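You operate a simulated robot arm through the tools that you are given. There is no shell and no other tool.

The job below is to be done with a simulated robot arm. You get a single attempt, and the scene is never put back.

TASK
Put two of the picket ends from the second shelf from the bottom of the grey rack on the fittings bench. Shut the grey drawer. Pull the yellow cabinet door open. The order is free.
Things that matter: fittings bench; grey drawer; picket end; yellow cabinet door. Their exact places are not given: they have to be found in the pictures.

It is judged by the outcome, as a careful person would: the job done as asked, and still so three seconds after it is handed in. It fails if anything else is knocked over, pushed out of place, dropped, spilled or broken.

THE ROBOT
A 7-joint arm with a two-finger parallel gripper on a trunk, on a base that moves. Base frame: it is fixed to the floor where the robot stands at the start and does not move with it; the origin is under the middle of the robot, x ahead of it, y to its left, z up. Units: mm, rad, N and s.
With the tool pointing down near the work surface it reaches from about 300 to 720 mm from the robot's upright axis, wherever it stands. Its first joint turns from -2.897 to 2.897 rad. Places, roughly: fittings bench [1700, 2600, 900]; grey drawer [4100, -3500, 700]; picket end [-2250, 3000, 750]; yellow cabinet door [-2100, 2000, 300]. Payload 1.57 kg.
The tool frame sits at the grasp point between the pads (the TCP): z along the fingers, y along the line on which they close. The tips reach 30 mm beyond it. The gripper opens to 80 mm. The fingers are 17 mm wide and 12 mm thick; the gripper's body (40 by 82 mm) begins 80 mm behind the TCP.
Orientation is that of the tool frame in the base frame, as a unit quaternion [x, y, z, w]. With the fingers straight down and closing along the base's y, the tool's x points along the base's -x, its y along +y and its z along -z.

THE INTERFACE
- The arm moves only by the tool apply_moves. Its argument "series" is a list that holds one entry, the list of rows, each a list of 6 numbers: the shift along the base's x, y, z in mm, then the turn, a rotation vector about the base's x, y, z in rad. In form: [[[x, y, z, rx, ry, rz], ...]]. A call has 1 to 20 rows; each row is the pose to reach, as a shift and turn from the pose commanded when the call began. "grip" is the finger opening in mm, from 0 to 80, set as the call begins (left out, the last holds). Rows are played at 5 a second. More than 50 mm and 0.15 rad between two rows, or a gripper value outside its range, and nothing of the call is played. A pose out of reach is approached as far as the arm can. The call stops where the force on the tool passes 40 N (or 10 N more than at its start, if that is more) or the arm is blocked; 0.2 s more then pass. Each finger travels about 72 mm/s and halts on what it meets, pressing with about 43 N; the grip force reading is that of the motor and also rises with nothing between the fingers. The clock runs only during rows and for 0.2 s after the last one: add rows that repeat a pose to give the fingers time. The reply holds the time, the measured pose of the TCP, the force on the tool along the base axes, the opening and the grip force, in the units named above and with some noise, with the torque about the TCP (base axes, N m) and any sound that the robot's microphone picked up, and new pictures: "pictures" is both (left out), scene, wrist or none.
- Cameras (640 x 400 px; columns grow to the right, rows downward): "scene" is now at [2.3, 140.8, 1403.7]; the picture's right is [0.02, -1.00, 0.00], its down [-0.49, -0.01, -0.87] and it looks along [0.87, 0.02, -0.49] (base axes); focal length 248 px, centre (320, 200). "wrist" rides on the gripper at [72, -7, -122] in the tool frame; the picture's right is [0.09, 1.00, 0.00], its down [-0.84, 0.08, -0.54] and it looks along [-0.54, 0.05, 0.84] (tool axes); focal length 238 px, centre (320, 200).
- slide_trunk(by): slides the trunk up (or, below 0, down) by that many mm; the arm and the scene camera ride with it, the base frame stays. It gives what a move gives, with no picture.
- steer(legs): drives the robot by 1 to 6 legs, each [ahead, left, turn to the left] in mm, mm and rad, along the robot's own axes; the way and the turn of a leg run together, so that a leg with both is an arc; at most 1500 mm and 3.142 rad a leg. The arm and the cameras ride along, it lands a little off, and it stops where it bumps. It gives what a move gives, and a new picture of the scene camera.
- pan_tilt(pan, tilt): turns the head with the scene camera to pan (to the left, within 1.501 rad either way) and tilt (down, from -0.506 to 1.204), counted from straight ahead of the robot. It gives what a move gives, and a new picture of the scene camera.
- locate(camera, pixels): for up to 12 pixels [column, row] of the newest picture of that camera ("zoom" is the newest enlarged one), the place [x, y, z] in the base frame of the surface seen there, good to about 2 mm. No time passes.
- enlarge(camera, box): a new picture of the part [left, top, right, bottom] of that camera's present view, enlarged. No time passes.
- hand_in(): hands the job in; it is judged then, once.

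Leave the gripper open and the arm clear of the work at the hand-in unless told otherwise.

The tools are called after "Call:" as a command line: name --argument value ..., lists and objects as JSON in quotes. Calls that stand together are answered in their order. apply_moves: Moves the arm, as the interface text tells. Its arguments: {"type":"object","properties":{"series":{"type":"array","items":{"type":"array","items":{"type":"array","items":{"type":"number"}}}},"grip":{"type":"number"},"pictures":{"type":"string","enum":["both","scene","wrist","none"]}},"required":["series"]} The other tools are called the same way: slide_trunk (by) moves the trunk up or down; steer (legs) drives the base; pan_tilt (pan, tilt) turns the head that bears the scene camera; locate (camera, pixels) gives the place of the surface under pixels of a picture; enlarge (camera, box) takes an enlarged picture of a part of a camera's view; hand_in () hands the job in.

At the start:

```text
clock: 0.0
tcp_pos: [445.3, -47.7, 1018.6]
tool_rot: [0.0, 1.0, 0.0, 0.0]
force: [0.4, 0.5, -0.7]
ft_torque: [0.0, 0.01, -0.02]
width: 80.2
grasp_force: 0.0
trunk travel left (down, up): [-50.0, 65.0]
robot x, y, heading: [0.7, 1.4, 0.002]
head pan, tilt (commanded): [0.023, 0.517]
```

scene: 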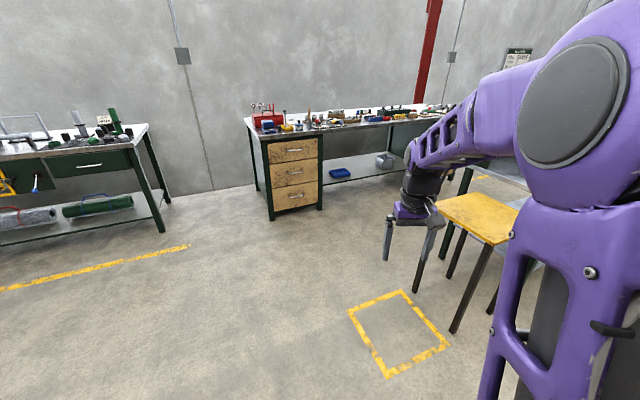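
wrist: 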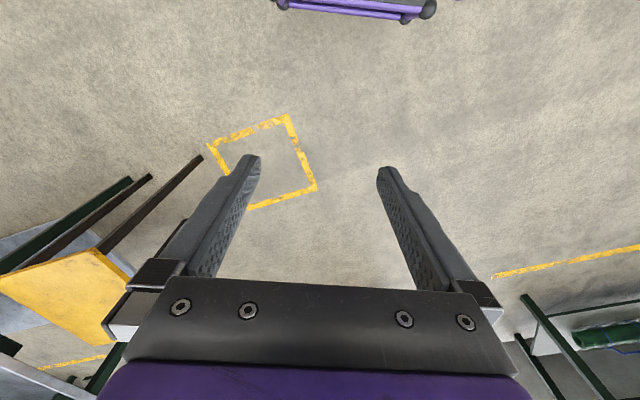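

I see a workshop with benches ahead and the arm on the right. First I look around by panning the head to the left.

Call:
pan_tilt --pan 1.0 --tilt 0.4

```text
clock: 1.2
tcp_pos: [446.4, -47.5, 1018.9]
tool_rot: [0.0, 1.0, 0.001, 0.0]
force: [0.3, 0.6, 0.1]
ft_torque: [-0.02, -0.02, -0.01]
width: 79.9
grasp_force: 0.0
trunk travel left (down, up): [-50.0, 65.0]
robot x, y, heading: [1.0, 0.4, 0.001]
head pan, tilt (commanded): [1.0, 0.4]
```

scene: 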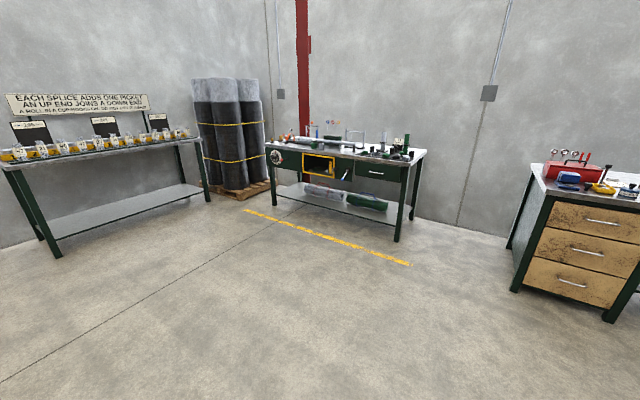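

There is a sign and a bench with items on the left at (80,110), and a bench at (345,165). I enlarge both and locate some points.

Call:
enlarge --camera "scene" --box '[0, 80, 200, 205]'

Call:
enlarge --camera "scene" --box '[250, 110, 442, 230]'

Call:
locate --camera "scene" --pixels '[[320, 165], [345, 150], [100, 150], [410, 150], [275, 143], [230, 190], [590, 190], [600, 255]]'

```text
3.20 times, centred on (100, 142) of scene
```

zoom: 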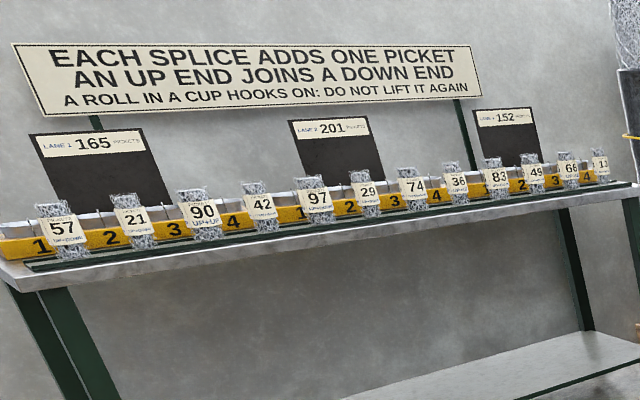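

```text
3.33 times, centred on (346, 170) of scene
```

zoom: 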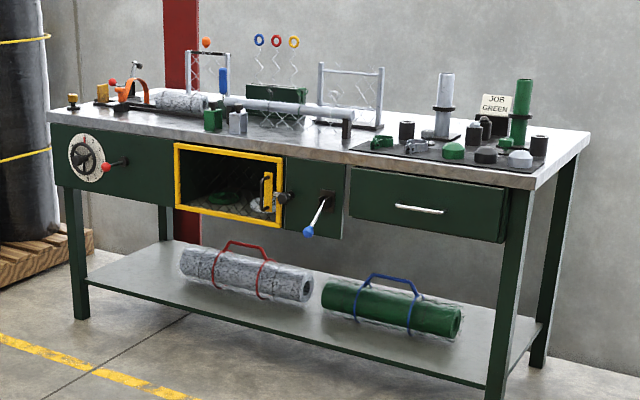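

```text
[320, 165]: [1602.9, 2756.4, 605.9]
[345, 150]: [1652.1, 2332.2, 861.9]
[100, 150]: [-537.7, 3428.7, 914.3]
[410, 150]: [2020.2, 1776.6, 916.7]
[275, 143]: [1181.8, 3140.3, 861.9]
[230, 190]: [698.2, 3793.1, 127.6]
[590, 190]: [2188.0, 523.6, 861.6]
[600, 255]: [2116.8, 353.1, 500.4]
```

The bench around [1650, 2450] matches the fittings bench. Next I look to the far left.

Call:
pan_tilt --pan 1.5 --tilt 0.3

Call:
pan_tilt --pan -0.9 --tilt 0.3

```text
clock: 2.2
tcp_pos: [446.4, -46.4, 1019.2]
tool_rot: [-0.001, 1.0, 0.0, 0.0]
force: [0.0, -0.2, -0.3]
ft_torque: [-0.03, 0.0, 0.0]
width: 80.0
grasp_force: 0.0
trunk travel left (down, up): [-50.0, 65.0]
robot x, y, heading: [-2.1, 0.8, -0.003]
head pan, tilt (commanded): [1.499, 0.3]
```

scene: 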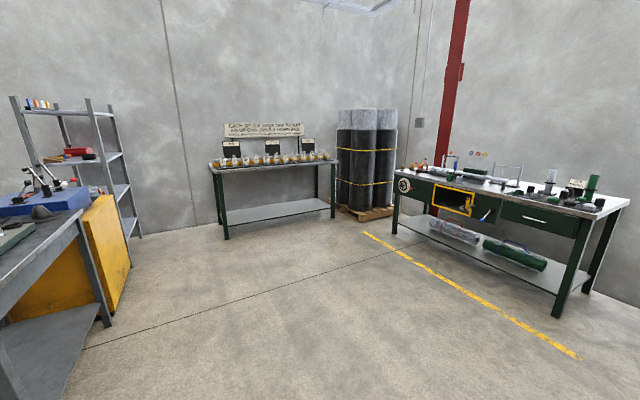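

```text
clock: 4.4
tcp_pos: [445.2, -47.5, 1019.0]
tool_rot: [0.001, 1.0, 0.0, 0.001]
force: [-1.0, -0.5, 0.1]
ft_torque: [0.02, 0.0, 0.01]
width: 80.0
grasp_force: 0.0
trunk travel left (down, up): [-50.0, 65.0]
robot x, y, heading: [2.2, 2.1, 0.006]
head pan, tilt (commanded): [-0.901, 0.3]
```

scene: 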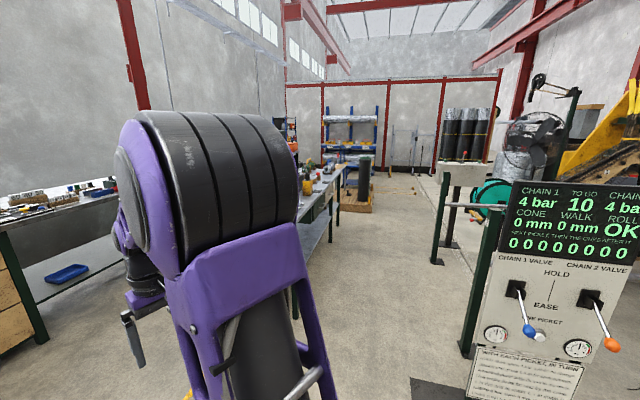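

The grey rack with four shelves is behind-left, and a yellow cabinet stands next to a bench. I turn the robot left in place to look at them.

Call:
pan_tilt --pan 0.0 --tilt 0.4

Call:
steer --legs '[[0, 0, 1.57]]'

Call:
pan_tilt --pan 0.8 --tilt 0.4

```text
clock: 5.6
tcp_pos: [445.2, -47.6, 1019.6]
tool_rot: [0.0, 1.0, 0.0, 0.0]
force: [-0.4, -0.2, 0.5]
ft_torque: [0.01, 0.04, -0.02]
width: 80.4
grasp_force: 0.1
trunk travel left (down, up): [-50.0, 65.0]
robot x, y, heading: [4.0, -0.3, 0.003]
head pan, tilt (commanded): [0.0, 0.4]
```

scene: 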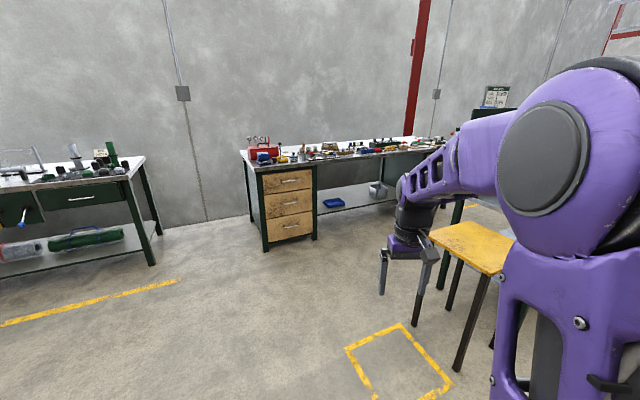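

```text
clock: 10.1
tcp_pos: [19.8, 447.9, 1019.7]
tool_rot: [0.729, -0.685, 0.0, 0.0]
force: [0.0, 0.7, -0.4]
ft_torque: [-0.01, -0.01, -0.01]
width: 79.7
grasp_force: 0.0
trunk travel left (down, up): [-50.0, 65.0]
robot x, y, heading: [-0.4, -0.1, 1.634]
head pan, tilt (commanded): [0.0, 0.4]
```

scene: 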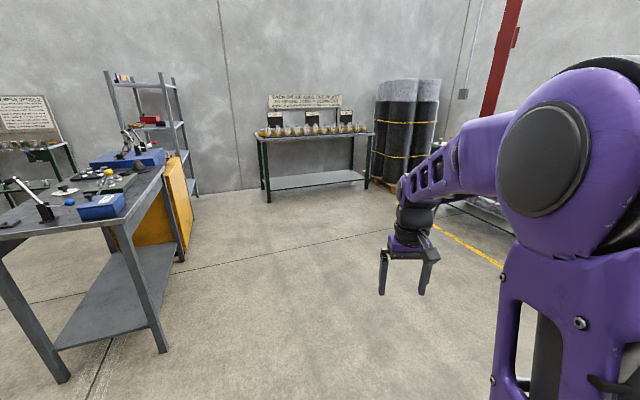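

```text
clock: 11.2
tcp_pos: [18.9, 449.0, 1019.6]
tool_rot: [0.728, -0.685, 0.0, 0.0]
force: [-0.2, 0.7, -0.6]
ft_torque: [-0.02, 0.01, -0.01]
width: 80.2
grasp_force: 0.0
trunk travel left (down, up): [-50.0, 65.0]
robot x, y, heading: [0.8, 3.0, 1.637]
head pan, tilt (commanded): [0.799, 0.4]
```

scene: 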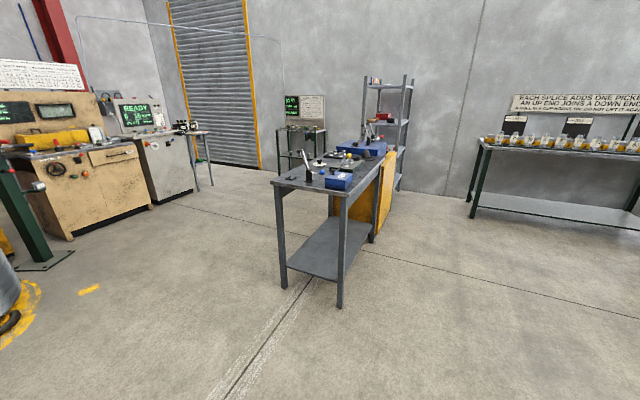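

I enlarge the bench, yellow cabinet and rack region (270-420, 70-310) and locate key points.

Call:
enlarge --camera "scene" --box '[260, 70, 436, 180]'

Call:
enlarge --camera "scene" --box '[260, 140, 436, 250]'

Call:
locate --camera "scene" --pixels '[[280, 178], [345, 190], [365, 195], [388, 190], [383, 225], [373, 235], [407, 100], [368, 85], [398, 185], [341, 305], [284, 285], [390, 150]]'

```text
3.64 times, centred on (348, 125) of scene
```

zoom: 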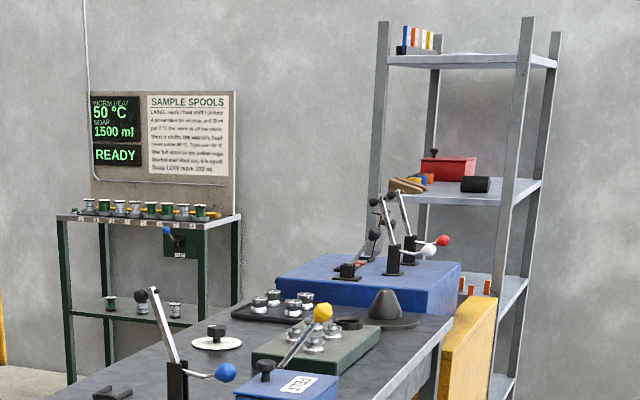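

```text
3.64 times, centred on (348, 195) of scene
```

zoom: 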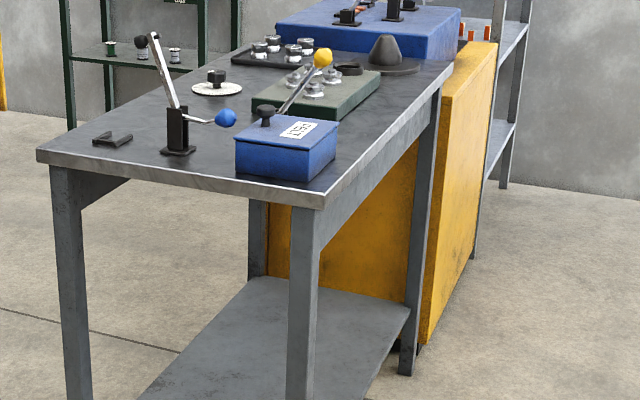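

```text
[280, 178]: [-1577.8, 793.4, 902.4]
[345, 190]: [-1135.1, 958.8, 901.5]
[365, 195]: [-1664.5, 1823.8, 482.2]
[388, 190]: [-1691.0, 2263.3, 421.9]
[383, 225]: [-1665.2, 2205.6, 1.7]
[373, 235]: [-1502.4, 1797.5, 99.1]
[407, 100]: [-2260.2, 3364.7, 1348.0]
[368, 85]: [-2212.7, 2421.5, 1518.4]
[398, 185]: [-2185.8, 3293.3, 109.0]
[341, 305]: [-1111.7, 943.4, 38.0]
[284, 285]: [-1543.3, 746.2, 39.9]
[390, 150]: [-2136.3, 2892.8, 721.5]
```

The rack spans roughly y 2420–3360 near x −2200; the picket ends (orange) are near [-2136, 2893, 720]. I drive toward the aisle in front and turn to face the rack and cabinet.

Call:
steer --legs '[[1500, 0, 0], [500, 0, 0], [0, 0, 1.5]]'

Call:
pan_tilt --pan 0.2 --tilt 0.4

```text
clock: 25.0
tcp_pos: [-522.9, 2042.7, 1019.3]
tool_rot: [1.0, -0.002, 0.0, 0.0]
force: [0.4, 0.3, 0.9]
ft_torque: [0.03, 0.03, 0.0]
width: 80.2
grasp_force: 0.0
trunk travel left (down, up): [-50.0, 65.0]
robot x, y, heading: [-80.1, 1992.3, 3.136]
head pan, tilt (commanded): [0.799, 0.4]
```

scene: 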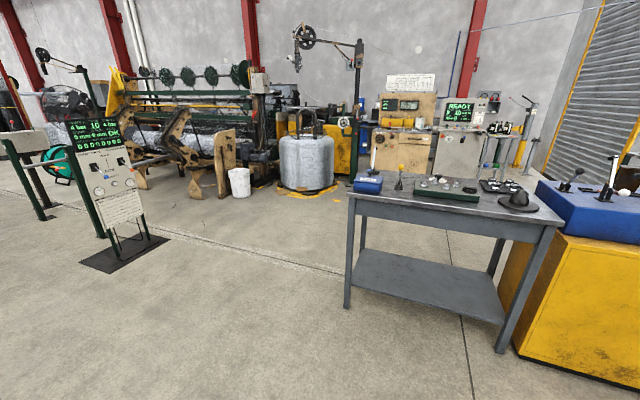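

```text
clock: 26.0
tcp_pos: [-524.2, 2041.9, 1017.9]
tool_rot: [1.0, -0.001, -0.001, 0.001]
force: [0.3, 1.4, 0.0]
ft_torque: [-0.01, 0.01, 0.0]
width: 79.8
grasp_force: 0.0
trunk travel left (down, up): [-50.0, 65.0]
robot x, y, heading: [-74.3, 1991.9, 3.141]
head pan, tilt (commanded): [0.201, 0.4]
```

scene: 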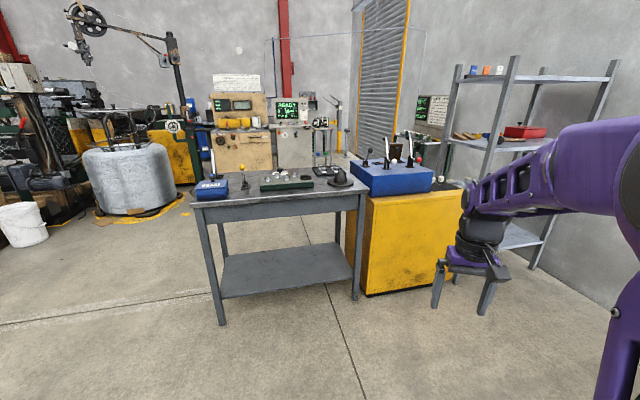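

I enlarge the yellow cabinet (345-460, 150-300) and the rack (440-620, 50-270).

Call:
enlarge --camera "scene" --box '[330, 140, 490, 300]'

Call:
enlarge --camera "scene" --box '[430, 50, 630, 175]'

Call:
locate --camera "scene" --pixels '[[372, 200], [455, 198], [364, 290], [438, 285], [352, 190], [470, 140], [500, 75], [456, 85], [540, 70], [607, 90], [535, 262], [515, 235]]'

```text
2.50 times, centred on (410, 220) of scene
```

zoom: 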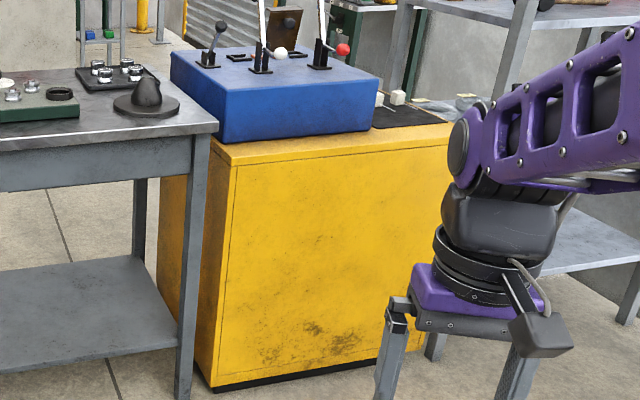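

```text
3.20 times, centred on (530, 112) of scene
```

zoom: 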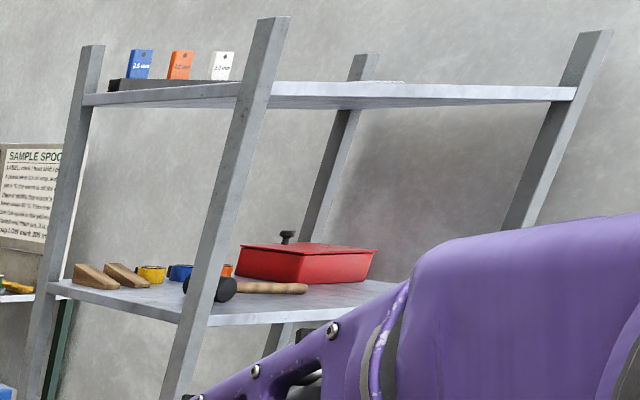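

```text
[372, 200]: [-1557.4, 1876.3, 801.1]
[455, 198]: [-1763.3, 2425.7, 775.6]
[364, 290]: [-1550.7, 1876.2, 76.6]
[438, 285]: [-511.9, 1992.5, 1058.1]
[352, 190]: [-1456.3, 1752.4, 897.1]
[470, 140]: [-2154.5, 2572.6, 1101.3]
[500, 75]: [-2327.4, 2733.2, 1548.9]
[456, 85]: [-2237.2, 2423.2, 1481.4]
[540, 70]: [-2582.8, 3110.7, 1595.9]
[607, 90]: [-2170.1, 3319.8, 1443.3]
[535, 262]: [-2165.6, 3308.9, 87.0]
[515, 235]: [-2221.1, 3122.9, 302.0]
```

The cabinet and the bench are turned by about 20°, the rack by about 27°; the cabinet's door must be on its far side (−x side). I drive to a viewing spot in front of the rack and look at the picket ends.

Call:
steer --legs '[[800, -700, 0], [0, 0, 0.467]]'

Call:
pan_tilt --pan -0.5 --tilt 0.4

```text
clock: 34.5
tcp_pos: [-1281.3, 2545.1, 1017.9]
tool_rot: [0.975, 0.222, -0.001, 0.0]
force: [0.2, -0.2, 0.3]
ft_torque: [0.03, 0.01, -0.03]
width: 80.0
grasp_force: 0.0
trunk travel left (down, up): [-50.0, 65.0]
robot x, y, heading: [-859.6, 2695.5, -2.693]
head pan, tilt (commanded): [0.201, 0.4]
```

scene: 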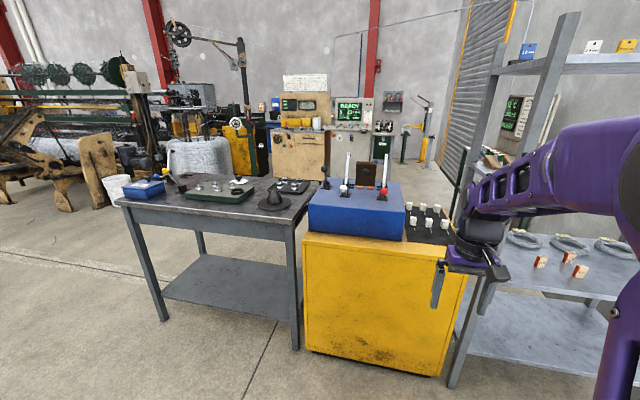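

```text
clock: 35.6
tcp_pos: [-1280.9, 2543.7, 1019.1]
tool_rot: [0.975, 0.222, 0.0, -0.001]
force: [0.0, 0.6, -0.4]
ft_torque: [0.03, 0.02, 0.01]
width: 80.1
grasp_force: 0.0
trunk travel left (down, up): [-50.0, 65.0]
robot x, y, heading: [-857.4, 2698.3, -2.694]
head pan, tilt (commanded): [-0.499, 0.4]
```

scene: 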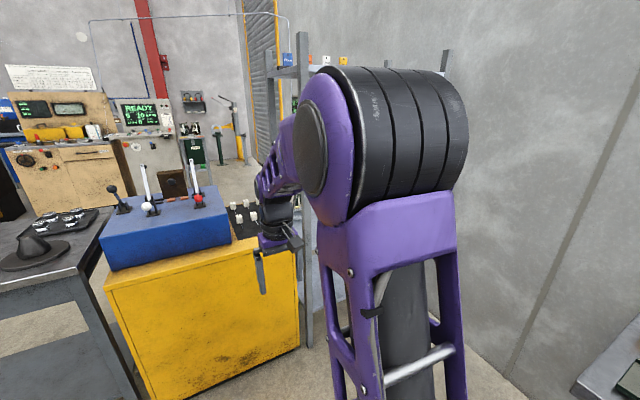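

In the earlier view (pan 0.2) the picket ends are at (541,262), (568,257), (580,271). I return the pan and enlarge there.

Call:
pan_tilt --pan 0.25 --tilt 0.45

Call:
enlarge --camera "scene" --box '[480, 190, 640, 290]'

```text
clock: 36.7
tcp_pos: [-1281.2, 2544.7, 1018.7]
tool_rot: [0.975, 0.223, 0.0, 0.0]
force: [-0.5, 0.7, -0.4]
ft_torque: [0.02, -0.03, 0.0]
width: 79.9
grasp_force: 0.1
trunk travel left (down, up): [-50.0, 65.0]
robot x, y, heading: [-860.5, 2697.9, -2.695]
head pan, tilt (commanded): [0.25, 0.45]
```

scene: 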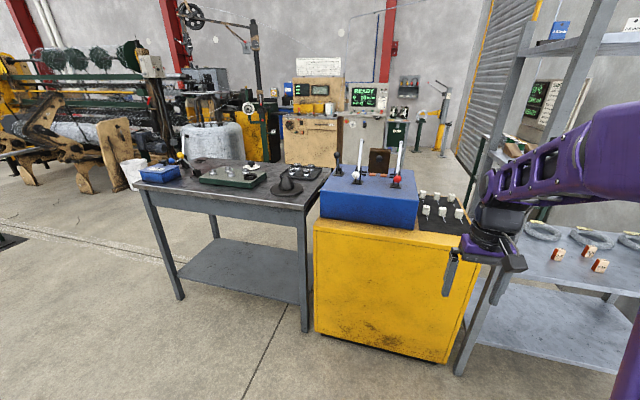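

```text
4.00 times, centred on (560, 240) of scene
```

zoom: 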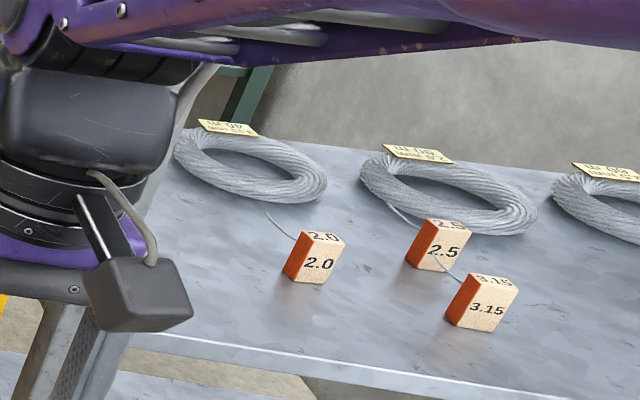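

I see wooden blocks marked 2.0, 2.5, 3.15 with orange sides, and wire coils behind. I locate them and the shelf.

Call:
locate --camera "zoom" --pixels '[[315, 265], [440, 250], [488, 308], [250, 170], [440, 195], [600, 205], [350, 300], [250, 340], [600, 380], [320, 236], [450, 226], [495, 281]]'

Call:
locate --camera "scene" --pixels '[[428, 197], [458, 214], [420, 220], [560, 50], [565, 130], [590, 300], [640, 300], [500, 340], [320, 222], [470, 250], [455, 355], [325, 325]]'

```text
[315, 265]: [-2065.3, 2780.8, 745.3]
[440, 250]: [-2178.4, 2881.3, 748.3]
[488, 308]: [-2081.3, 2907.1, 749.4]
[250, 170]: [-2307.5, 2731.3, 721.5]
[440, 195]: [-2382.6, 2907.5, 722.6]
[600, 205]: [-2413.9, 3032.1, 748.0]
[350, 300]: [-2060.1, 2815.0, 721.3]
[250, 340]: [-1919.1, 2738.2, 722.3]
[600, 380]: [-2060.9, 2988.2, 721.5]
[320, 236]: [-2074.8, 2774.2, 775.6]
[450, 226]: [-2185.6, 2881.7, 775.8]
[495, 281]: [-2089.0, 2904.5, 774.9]
```

```text
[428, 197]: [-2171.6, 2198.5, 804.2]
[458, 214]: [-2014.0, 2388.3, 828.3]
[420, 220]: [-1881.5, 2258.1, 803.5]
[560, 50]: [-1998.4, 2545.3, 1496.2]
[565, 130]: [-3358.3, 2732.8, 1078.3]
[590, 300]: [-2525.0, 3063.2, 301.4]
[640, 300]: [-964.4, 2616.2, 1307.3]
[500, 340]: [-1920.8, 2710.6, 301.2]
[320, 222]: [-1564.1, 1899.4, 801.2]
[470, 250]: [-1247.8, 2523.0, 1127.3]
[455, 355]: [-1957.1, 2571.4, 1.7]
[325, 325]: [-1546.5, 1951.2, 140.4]
```

The second shelf is at z≈721. The right part of the shelf is hidden by the arm, so I turn the robot right and pan left to see the whole shelf.

Call:
steer --legs '[[0, 0, -0.9]]'

Call:
pan_tilt --pan 0.75 --tilt 0.45

Call:
enlarge --camera "scene" --box '[240, 100, 480, 250]'

```text
clock: 39.5
tcp_pos: [-1238.5, 2931.8, 1018.9]
tool_rot: [0.975, -0.224, -0.001, 0.0]
force: [1.0, 0.3, 0.4]
ft_torque: [0.0, 0.02, 0.03]
width: 79.7
grasp_force: 0.2
trunk travel left (down, up): [-50.0, 65.0]
robot x, y, heading: [-860.2, 2695.1, 2.69]
head pan, tilt (commanded): [0.25, 0.45]
```

scene: 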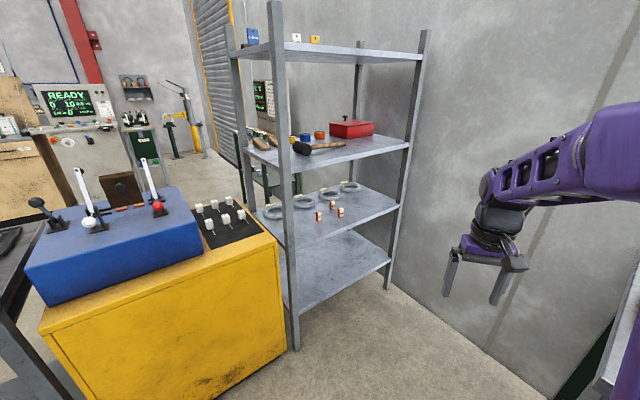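

```text
clock: 40.4
tcp_pos: [-1238.9, 2933.3, 1019.4]
tool_rot: [0.974, -0.224, 0.0, 0.001]
force: [-0.3, -0.7, -0.5]
ft_torque: [0.02, 0.0, 0.0]
width: 79.7
grasp_force: 0.0
trunk travel left (down, up): [-50.0, 65.0]
robot x, y, heading: [-860.9, 2695.1, 2.689]
head pan, tilt (commanded): [0.75, 0.45]
```

scene: 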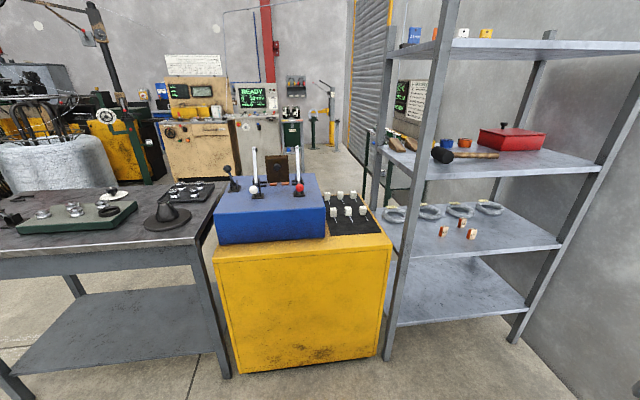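

```text
2.67 times, centred on (360, 175) of scene
```

zoom: 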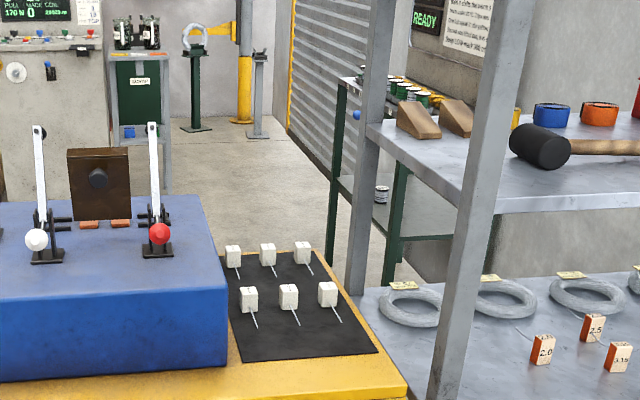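

The second shelf holds four tagged coils and three blocks with a wire stub — the blocks are the picket ends. I take a closer look at them.

Call:
enlarge --camera "scene" --box '[376, 190, 520, 280]'

Call:
enlarge --camera "scene" --box '[430, 210, 486, 245]'

```text
4.44 times, centred on (448, 235) of scene
```

zoom: 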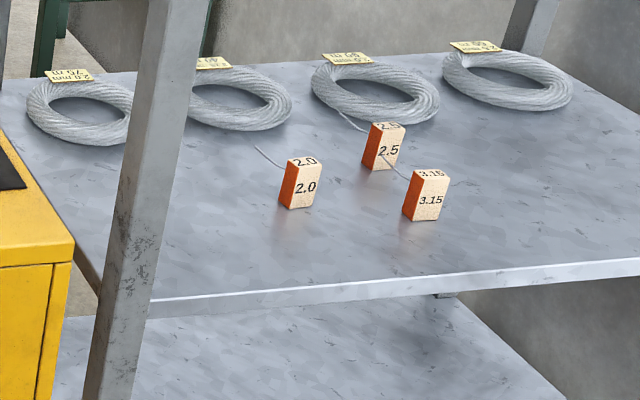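

```text
11.43 times, centred on (458, 228) of scene
```

zoom: 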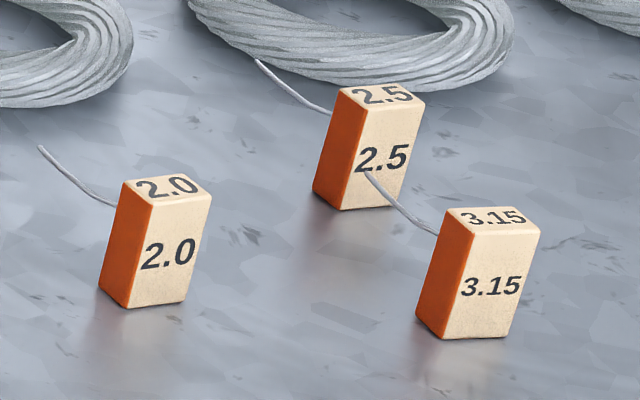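

I locate the corners of the three blocks in this zoom: 2.0 at (155,240), 2.5 at (365,145), 3.15 at (478,270).

Call:
locate --camera "zoom" --pixels '[[127, 186], [152, 204], [207, 193], [182, 178], [137, 300], [183, 297], [104, 287], [44, 150], [110, 203], [170, 190], [168, 250], [125, 250]]'

Call:
locate --camera "zoom" --pixels '[[345, 92], [370, 109], [421, 100], [400, 86], [348, 202], [394, 202], [318, 187], [258, 62], [325, 108], [383, 96], [382, 155], [340, 150]]'

Call:
locate --camera "zoom" --pixels '[[450, 214], [475, 233], [536, 226], [512, 211], [449, 332], [505, 331], [420, 317], [370, 178], [432, 230], [493, 220], [490, 290], [445, 280]]'

```text
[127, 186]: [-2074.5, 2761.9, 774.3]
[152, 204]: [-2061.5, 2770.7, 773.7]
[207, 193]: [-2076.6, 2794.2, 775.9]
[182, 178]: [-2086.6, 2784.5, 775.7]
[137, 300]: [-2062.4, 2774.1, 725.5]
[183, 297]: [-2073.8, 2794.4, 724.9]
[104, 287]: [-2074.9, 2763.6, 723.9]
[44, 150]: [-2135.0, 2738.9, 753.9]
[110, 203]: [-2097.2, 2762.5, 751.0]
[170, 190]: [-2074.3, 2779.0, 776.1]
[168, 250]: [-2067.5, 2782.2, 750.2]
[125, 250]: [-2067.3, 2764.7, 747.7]
```

```text
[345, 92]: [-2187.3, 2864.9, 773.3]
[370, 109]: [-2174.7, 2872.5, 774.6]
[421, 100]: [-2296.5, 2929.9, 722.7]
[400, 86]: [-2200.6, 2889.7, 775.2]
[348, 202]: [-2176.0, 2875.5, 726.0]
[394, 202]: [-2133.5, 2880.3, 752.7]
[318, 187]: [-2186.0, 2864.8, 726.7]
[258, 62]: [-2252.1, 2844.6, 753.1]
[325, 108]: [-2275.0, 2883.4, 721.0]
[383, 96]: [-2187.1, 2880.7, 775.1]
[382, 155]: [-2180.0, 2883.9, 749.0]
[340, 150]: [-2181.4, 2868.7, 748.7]
```

```text
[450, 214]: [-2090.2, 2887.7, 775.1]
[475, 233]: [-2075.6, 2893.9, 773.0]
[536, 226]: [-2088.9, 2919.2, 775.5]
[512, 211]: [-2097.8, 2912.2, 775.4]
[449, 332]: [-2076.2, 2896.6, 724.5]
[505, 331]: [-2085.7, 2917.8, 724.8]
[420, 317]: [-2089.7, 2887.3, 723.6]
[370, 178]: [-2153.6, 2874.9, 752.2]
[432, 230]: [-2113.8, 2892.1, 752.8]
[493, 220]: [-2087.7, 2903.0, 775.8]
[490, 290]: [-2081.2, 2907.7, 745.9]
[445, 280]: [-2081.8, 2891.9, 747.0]
```

The blocks are about 27 × 16 × 54 mm, standing at n·≈120 mm behind the shelf edge, with the wire running straight back. Before driving close I look down to see the base's footprint.

Call:
pan_tilt --pan 0.0 --tilt 1.204

Call:
locate --camera "scene" --pixels '[[320, 350], [320, 380], [320, 395], [200, 390], [450, 350], [450, 250], [400, 390], [250, 395], [100, 395], [500, 300], [560, 200], [420, 300]]'

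```text
clock: 41.5
tcp_pos: [-1240.0, 2932.6, 1018.8]
tool_rot: [0.974, -0.225, 0.0, 0.0]
force: [0.2, 0.1, -0.9]
ft_torque: [0.02, 0.0, -0.02]
width: 80.0
grasp_force: 0.0
trunk travel left (down, up): [-50.0, 65.0]
robot x, y, heading: [-856.4, 2694.2, 2.687]
head pan, tilt (commanded): [0.0, 1.201]
```

scene: 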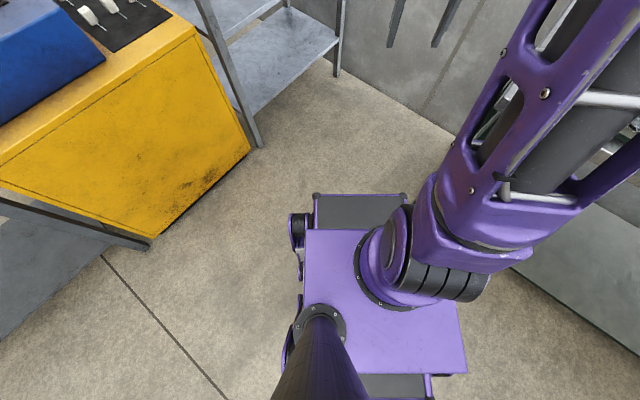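

```text
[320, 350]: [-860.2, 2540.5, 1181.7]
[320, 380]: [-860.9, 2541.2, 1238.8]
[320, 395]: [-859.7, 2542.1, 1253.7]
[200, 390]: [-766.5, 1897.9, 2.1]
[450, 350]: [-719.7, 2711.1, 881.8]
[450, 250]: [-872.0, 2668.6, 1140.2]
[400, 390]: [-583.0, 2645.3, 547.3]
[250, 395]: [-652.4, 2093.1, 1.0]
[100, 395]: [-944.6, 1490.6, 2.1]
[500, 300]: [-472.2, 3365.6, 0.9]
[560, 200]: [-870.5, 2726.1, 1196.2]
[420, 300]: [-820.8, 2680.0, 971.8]
```

The base is seen below: front edge at row ~195 (315–405) and left wheels near (297,230). I locate these to get the footprint.

Call:
locate --camera "scene" --pixels '[[320, 197], [400, 197], [360, 195], [360, 215], [297, 225], [297, 260], [308, 235], [308, 300], [385, 235], [460, 365], [450, 330], [288, 345]]'

Call:
locate --camera "scene" --pixels '[[255, 145], [150, 240], [245, 155], [337, 75], [190, 40], [330, 45], [130, 243], [200, 25], [440, 130], [300, 80], [212, 60], [250, 130]]'

```text
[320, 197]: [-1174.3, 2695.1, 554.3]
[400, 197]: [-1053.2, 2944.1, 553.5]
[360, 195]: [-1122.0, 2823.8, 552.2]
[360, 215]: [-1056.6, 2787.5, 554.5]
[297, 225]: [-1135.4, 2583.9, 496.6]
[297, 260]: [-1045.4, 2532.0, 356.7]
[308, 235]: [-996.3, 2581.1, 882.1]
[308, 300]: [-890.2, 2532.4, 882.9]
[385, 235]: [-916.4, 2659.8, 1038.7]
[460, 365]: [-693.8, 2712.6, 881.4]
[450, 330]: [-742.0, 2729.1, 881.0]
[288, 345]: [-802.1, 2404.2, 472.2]
```

```text
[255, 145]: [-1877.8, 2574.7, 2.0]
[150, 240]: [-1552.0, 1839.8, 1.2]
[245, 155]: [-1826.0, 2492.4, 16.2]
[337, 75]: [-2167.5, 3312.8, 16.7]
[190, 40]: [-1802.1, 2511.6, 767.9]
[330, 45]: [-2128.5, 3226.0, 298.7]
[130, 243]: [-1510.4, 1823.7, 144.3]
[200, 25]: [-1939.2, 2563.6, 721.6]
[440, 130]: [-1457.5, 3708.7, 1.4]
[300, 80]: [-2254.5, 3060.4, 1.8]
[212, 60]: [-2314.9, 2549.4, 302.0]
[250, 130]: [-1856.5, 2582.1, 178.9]
```

Footprint: about 290 mm ahead, 240 mm to the sides. I turn to face along the blocks' back direction (heading ≈ 3.63), staying away from the rack, then set the arm posture.

Call:
steer --legs '[[0, 0, 0.943]]'

Call:
pan_tilt --pan 0.0 --tilt 0.5

```text
clock: 44.4
tcp_pos: [-1273.3, 2522.3, 1017.6]
tool_rot: [0.969, 0.248, -0.001, -0.001]
force: [0.3, 0.8, -0.6]
ft_torque: [0.01, -0.02, -0.02]
width: 80.1
grasp_force: 0.1
trunk travel left (down, up): [-50.0, 65.0]
robot x, y, heading: [-858.4, 2699.1, -2.636]
head pan, tilt (commanded): [0.0, 1.201]
```

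scene: 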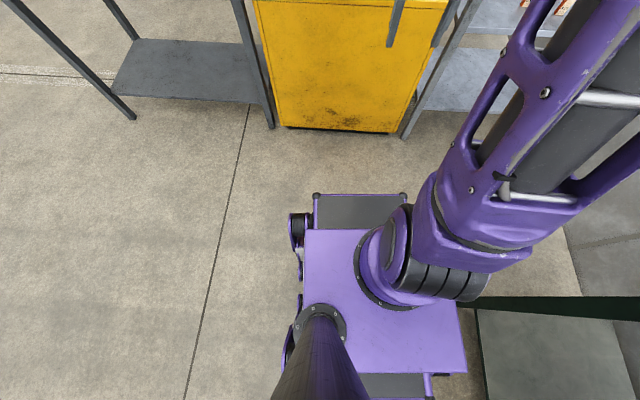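

```text
clock: 45.5
tcp_pos: [-1272.3, 2523.0, 1018.6]
tool_rot: [0.968, 0.249, 0.0, 0.0]
force: [0.9, 0.0, 0.4]
ft_torque: [0.04, 0.01, 0.01]
width: 80.1
grasp_force: 0.0
trunk travel left (down, up): [-50.0, 65.0]
robot x, y, heading: [-858.7, 2694.4, -2.639]
head pan, tilt (commanded): [0.0, 0.499]
```

scene: 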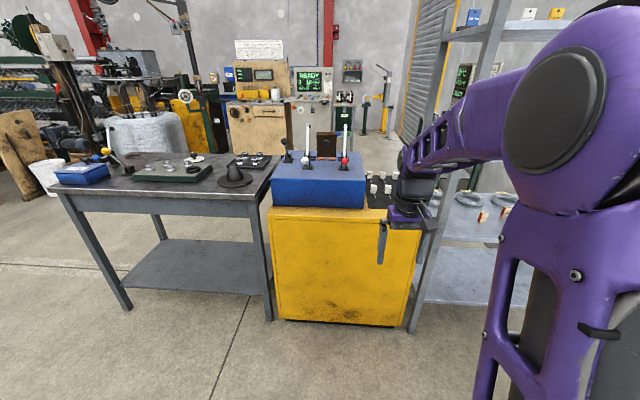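

I check the numbered bench on the right before driving.

Call:
pan_tilt --pan -1.3 --tilt 0.9

```text
clock: 46.9
tcp_pos: [-1273.1, 2522.7, 1019.9]
tool_rot: [0.969, 0.249, 0.0, 0.0]
force: [-0.4, 0.0, -0.3]
ft_torque: [-0.02, 0.03, 0.02]
width: 80.1
grasp_force: 0.0
trunk travel left (down, up): [-50.0, 65.0]
robot x, y, heading: [-861.4, 2697.1, -2.64]
head pan, tilt (commanded): [-1.3, 0.901]
```

scene: 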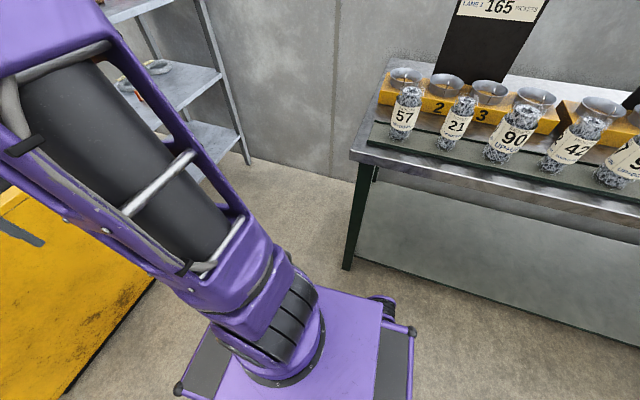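

Call:
locate --camera "scene" --pixels '[[355, 152], [346, 266], [380, 80], [363, 165], [450, 176], [250, 160], [245, 163], [500, 300], [640, 210], [130, 320], [382, 300], [412, 330]]'

```text
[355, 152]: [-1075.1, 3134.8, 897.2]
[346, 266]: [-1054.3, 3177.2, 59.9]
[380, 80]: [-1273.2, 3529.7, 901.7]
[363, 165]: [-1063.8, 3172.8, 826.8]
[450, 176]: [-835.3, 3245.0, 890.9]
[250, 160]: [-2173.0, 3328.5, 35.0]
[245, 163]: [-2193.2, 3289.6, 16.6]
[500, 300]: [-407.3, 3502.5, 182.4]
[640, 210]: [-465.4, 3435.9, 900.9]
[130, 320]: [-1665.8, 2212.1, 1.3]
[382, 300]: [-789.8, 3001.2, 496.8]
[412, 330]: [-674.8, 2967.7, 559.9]
```

The numbered bench corner is at (-1075, 3135), so I will drive ahead first, then diagonally right. Before that I pitch the tool to 45° down-forward at about 400 mm radius and z≈850 while still in free space.

Call:
apply_moves --series '[[[6, -2, -10, -0.047, 0.086, 0], [14, -4, -30, -0.094, 0.172, 0], [22, -7, -60, -0.142, 0.258, 0], [30, -9, -85, -0.189, 0.344, 0], [38, -12, -110, -0.236, 0.43, 0], [46, -14, -130, -0.283, 0.516, 0], [54, -17, -150, -0.331, 0.602, 0], [61.5, -18.6, -168, -0.378, 0.688, 0], [61.5, -18.6, -168, -0.378, 0.688, 0]]]' --grip 80 --pictures "both"

```text
clock: 48.9
tcp_pos: [-1254.8, 2480.6, 843.4]
tool_rot: [0.895, 0.229, -0.371, 0.095]
force: [-0.1, -0.5, -0.7]
ft_torque: [0.01, 0.02, 0.0]
width: 79.9
grasp_force: 0.0
out of reach, approached as far as the arm can: row 6, 7, 8, 9
trunk travel left (down, up): [-50.0, 65.0]
robot x, y, heading: [-857.0, 2695.5, -2.635]
head pan, tilt (commanded): [-1.3, 0.901]
```

scene: 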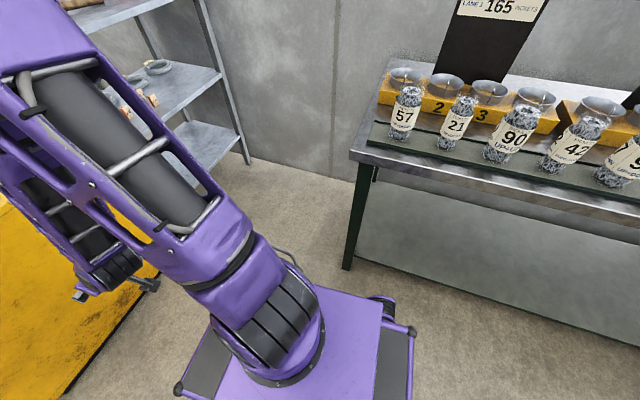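
wrist: 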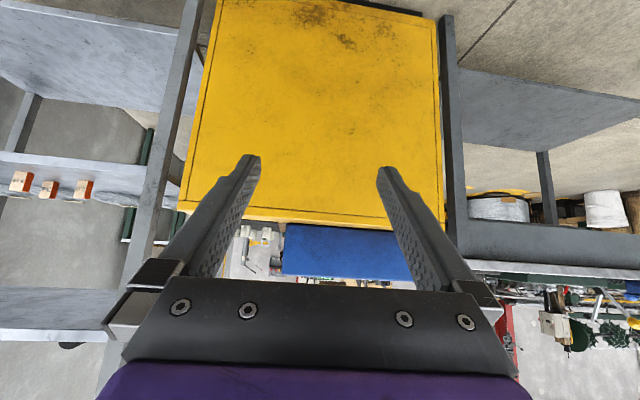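

The arm reaches the 45° pitch at radius ≈452 mm. Now I drive ahead 335 mm, then mostly right 658 mm, to stand about 650 mm from block 2.0.

Call:
steer --legs '[[335, 0, 0], [42, -658, 0]]'

Call:
pan_tilt --pan 0.1 --tilt 0.7

```text
clock: 57.5
tcp_pos: [-1904.7, 2877.2, 844.1]
tool_rot: [0.897, 0.223, -0.371, 0.092]
force: [0.0, 0.2, -0.5]
ft_torque: [-0.02, 0.01, 0.04]
width: 80.0
grasp_force: 0.0
trunk travel left (down, up): [-50.0, 65.0]
robot x, y, heading: [-1510.4, 3088.6, -2.658]
head pan, tilt (commanded): [-1.3, 0.901]
```

scene: 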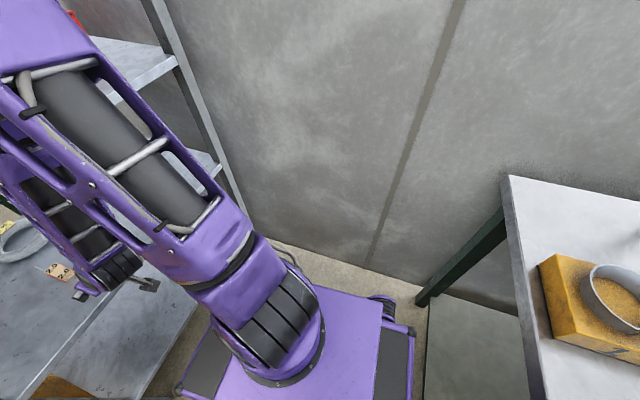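

```text
clock: 59.0
tcp_pos: [-1904.9, 2877.9, 843.1]
tool_rot: [0.896, 0.223, -0.372, 0.093]
force: [0.0, 0.2, 0.0]
ft_torque: [-0.05, 0.0, 0.01]
width: 80.2
grasp_force: 0.0
trunk travel left (down, up): [-50.0, 65.0]
robot x, y, heading: [-1504.6, 3090.1, -2.653]
head pan, tilt (commanded): [0.099, 0.7]
```

scene: 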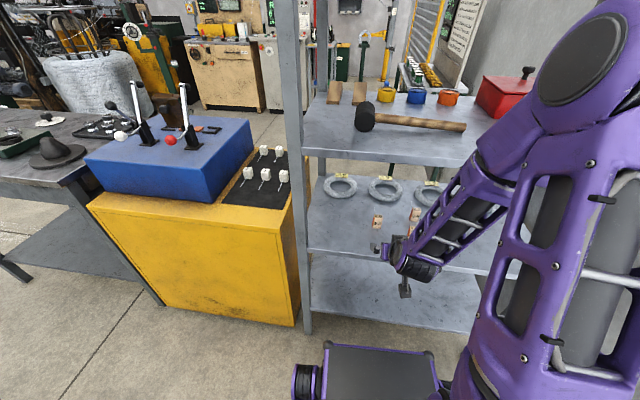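

I take a wrist view and a zoomed scene view of the gripper and blocks.

Call:
enlarge --camera "wrist" --box '[0, 0, 640, 400]'

Call:
enlarge --camera "scene" --box '[320, 160, 480, 310]'

```text
1.00 times, centred on (320, 200) of wrist (not enlarged: the box is as wide or as high as the picture)
```

zoom: 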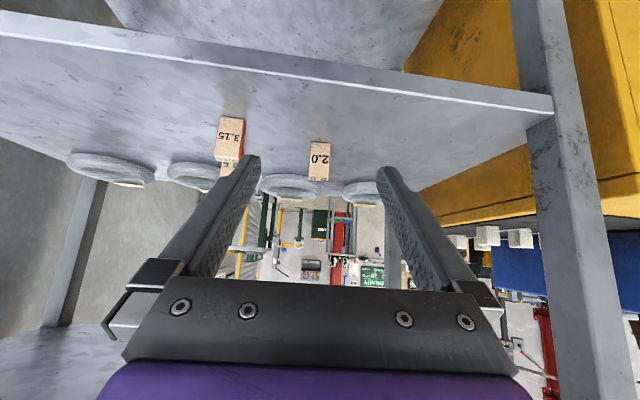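

```text
2.67 times, centred on (400, 235) of scene
```

zoom: 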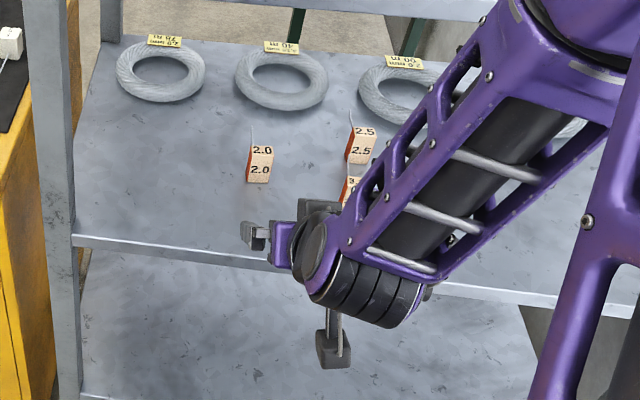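

The 2.0 block lies straight ahead between the fingers at (320,160) in the wrist picture. I enlarge it and locate its corners.

Call:
enlarge --camera "wrist" --box '[200, 105, 344, 195]'

```text
4.44 times, centred on (272, 150) of wrist
```

zoom: 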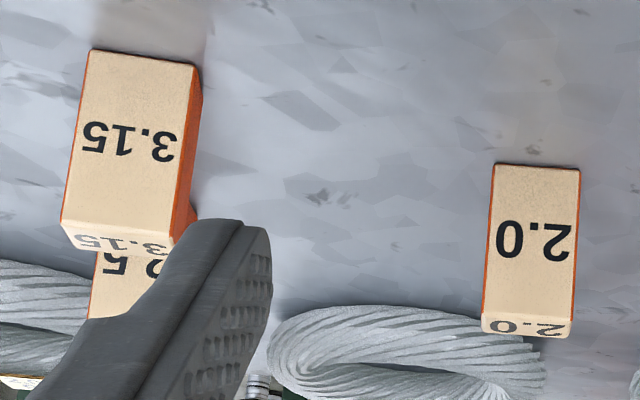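

Call:
locate --camera "zoom" --pixels '[[498, 170], [574, 174], [488, 313], [568, 318], [535, 250], [486, 330], [568, 335], [95, 56], [188, 70], [68, 218], [170, 238], [130, 140]]'

Call:
locate --camera "wrist" --pixels '[[250, 160], [383, 172], [210, 270], [430, 270], [200, 50], [400, 80], [500, 100], [300, 75]]'

```text
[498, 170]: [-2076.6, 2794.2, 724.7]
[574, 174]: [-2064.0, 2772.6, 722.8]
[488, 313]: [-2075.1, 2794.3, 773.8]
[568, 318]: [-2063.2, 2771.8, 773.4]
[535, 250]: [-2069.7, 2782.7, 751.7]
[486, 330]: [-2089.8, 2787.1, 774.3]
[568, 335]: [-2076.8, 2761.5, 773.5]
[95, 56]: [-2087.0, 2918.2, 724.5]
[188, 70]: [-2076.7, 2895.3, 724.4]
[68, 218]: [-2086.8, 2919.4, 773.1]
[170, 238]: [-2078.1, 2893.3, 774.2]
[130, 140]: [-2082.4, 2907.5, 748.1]
```

```text
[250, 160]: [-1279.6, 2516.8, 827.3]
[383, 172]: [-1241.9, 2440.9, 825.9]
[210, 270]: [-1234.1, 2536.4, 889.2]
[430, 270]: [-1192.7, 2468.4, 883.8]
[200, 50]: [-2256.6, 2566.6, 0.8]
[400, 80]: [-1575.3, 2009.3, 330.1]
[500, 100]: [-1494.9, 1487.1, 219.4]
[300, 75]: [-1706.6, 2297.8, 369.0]
```

Block 2.0 centre ≈ (-2076, 2779, 749), face yaw ≈30°. I move to a pre-grasp point 120 mm back along the 45° tool axis.

Call:
apply_moves --series '[[[-33, -19, 0, 0, 0, 0.02], [-66, -38, 0, 0, 0, 0.04], [-98, -56, 0, 0, 0, 0.04], [-98, -56, 0, 0, 0, 0.04]]]' --grip 80 --pictures "both"

```text
clock: 60.0
tcp_pos: [-2004.2, 2822.0, 844.9]
tool_rot: [0.892, 0.241, -0.37, 0.1]
force: [-0.2, -0.8, -0.1]
ft_torque: [0.0, 0.0, 0.04]
width: 80.2
grasp_force: 0.1
trunk travel left (down, up): [-50.0, 65.0]
robot x, y, heading: [-1505.6, 3090.3, -2.647]
head pan, tilt (commanded): [0.099, 0.7]
```

scene: 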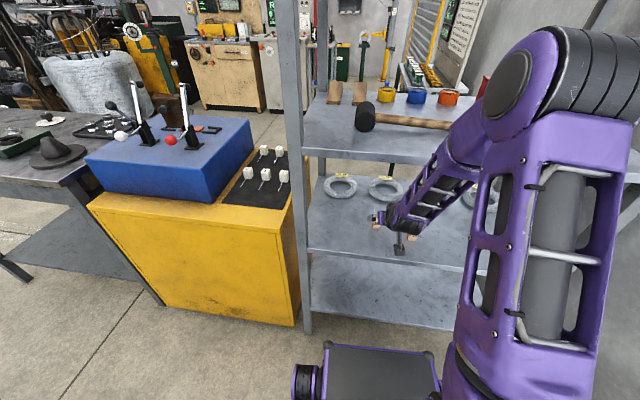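
wrist: 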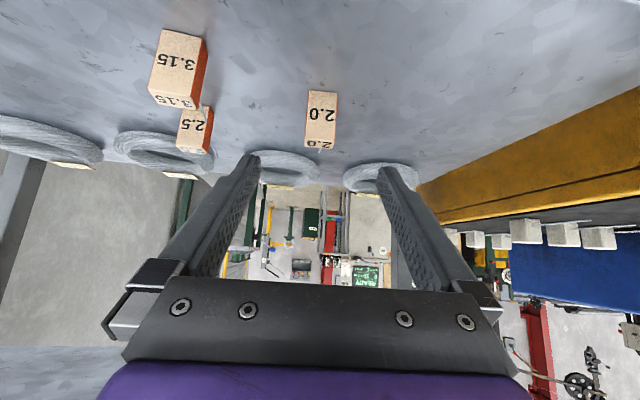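

Aligned. I check the forearm's clearance from the third shelf's front edge in a zoom before going in.

Call:
enlarge --camera "scene" --box '[340, 60, 580, 270]'

Call:
locate --camera "scene" --pixels '[[340, 155], [420, 160], [450, 165], [465, 150], [470, 195], [430, 200], [400, 225], [480, 160], [400, 248], [465, 110], [360, 258]]'

```text
1.90 times, centred on (460, 165) of scene
```

zoom: 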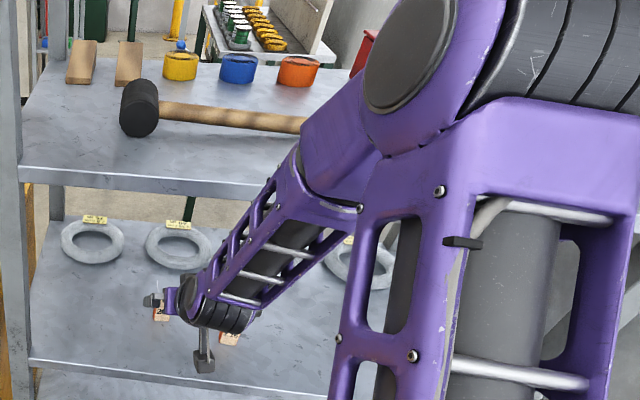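

```text
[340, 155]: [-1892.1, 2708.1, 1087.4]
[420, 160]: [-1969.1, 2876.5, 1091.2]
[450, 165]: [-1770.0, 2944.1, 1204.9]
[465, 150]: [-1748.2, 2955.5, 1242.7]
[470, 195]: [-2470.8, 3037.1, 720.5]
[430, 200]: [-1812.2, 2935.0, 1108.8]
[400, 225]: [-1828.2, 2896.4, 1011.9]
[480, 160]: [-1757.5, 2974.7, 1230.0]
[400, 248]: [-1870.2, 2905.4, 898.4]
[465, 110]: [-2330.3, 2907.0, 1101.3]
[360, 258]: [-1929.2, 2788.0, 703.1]
```

The forearm is ~130–170 mm outside the third shelf's edge, so there's room. I advance along the tool axis to the block.

Call:
apply_moves --series '[[[-24, -14, -29, 0, 0, 0], [-48, -29, -58, 0, 0, 0], [-72, -43, -87, 0, 0, 0], [-72, -43, -87, 0, 0, 0]]]' --grip 80 --pictures "both"

```text
clock: 61.0
tcp_pos: [-2075.6, 2779.1, 753.7]
tool_rot: [0.892, 0.241, -0.37, 0.1]
force: [0.9, 0.2, 0.1]
ft_torque: [0.0, -0.01, 0.0]
width: 80.2
grasp_force: 0.1
trunk travel left (down, up): [-50.0, 65.0]
robot x, y, heading: [-1506.5, 3087.0, -2.654]
head pan, tilt (commanded): [0.099, 0.7]
```

scene: 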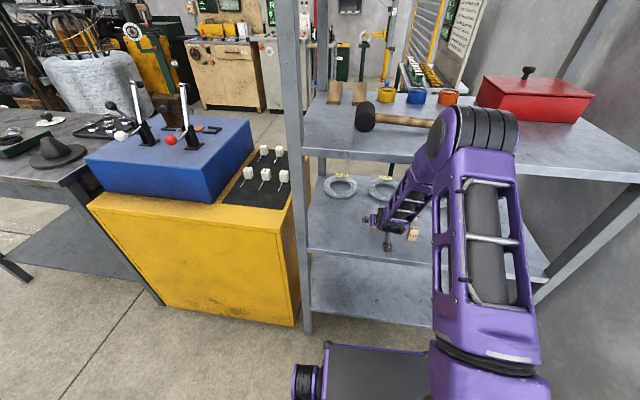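
wrist: 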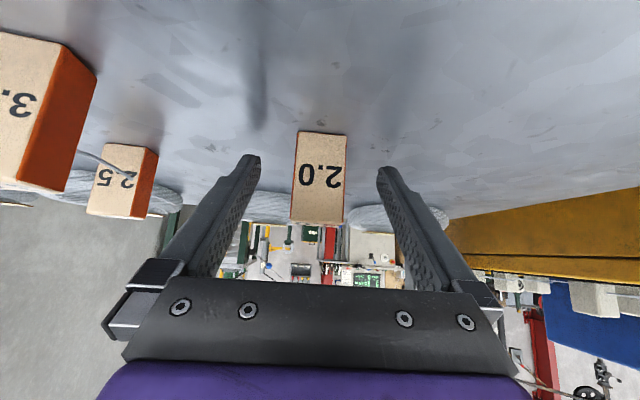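

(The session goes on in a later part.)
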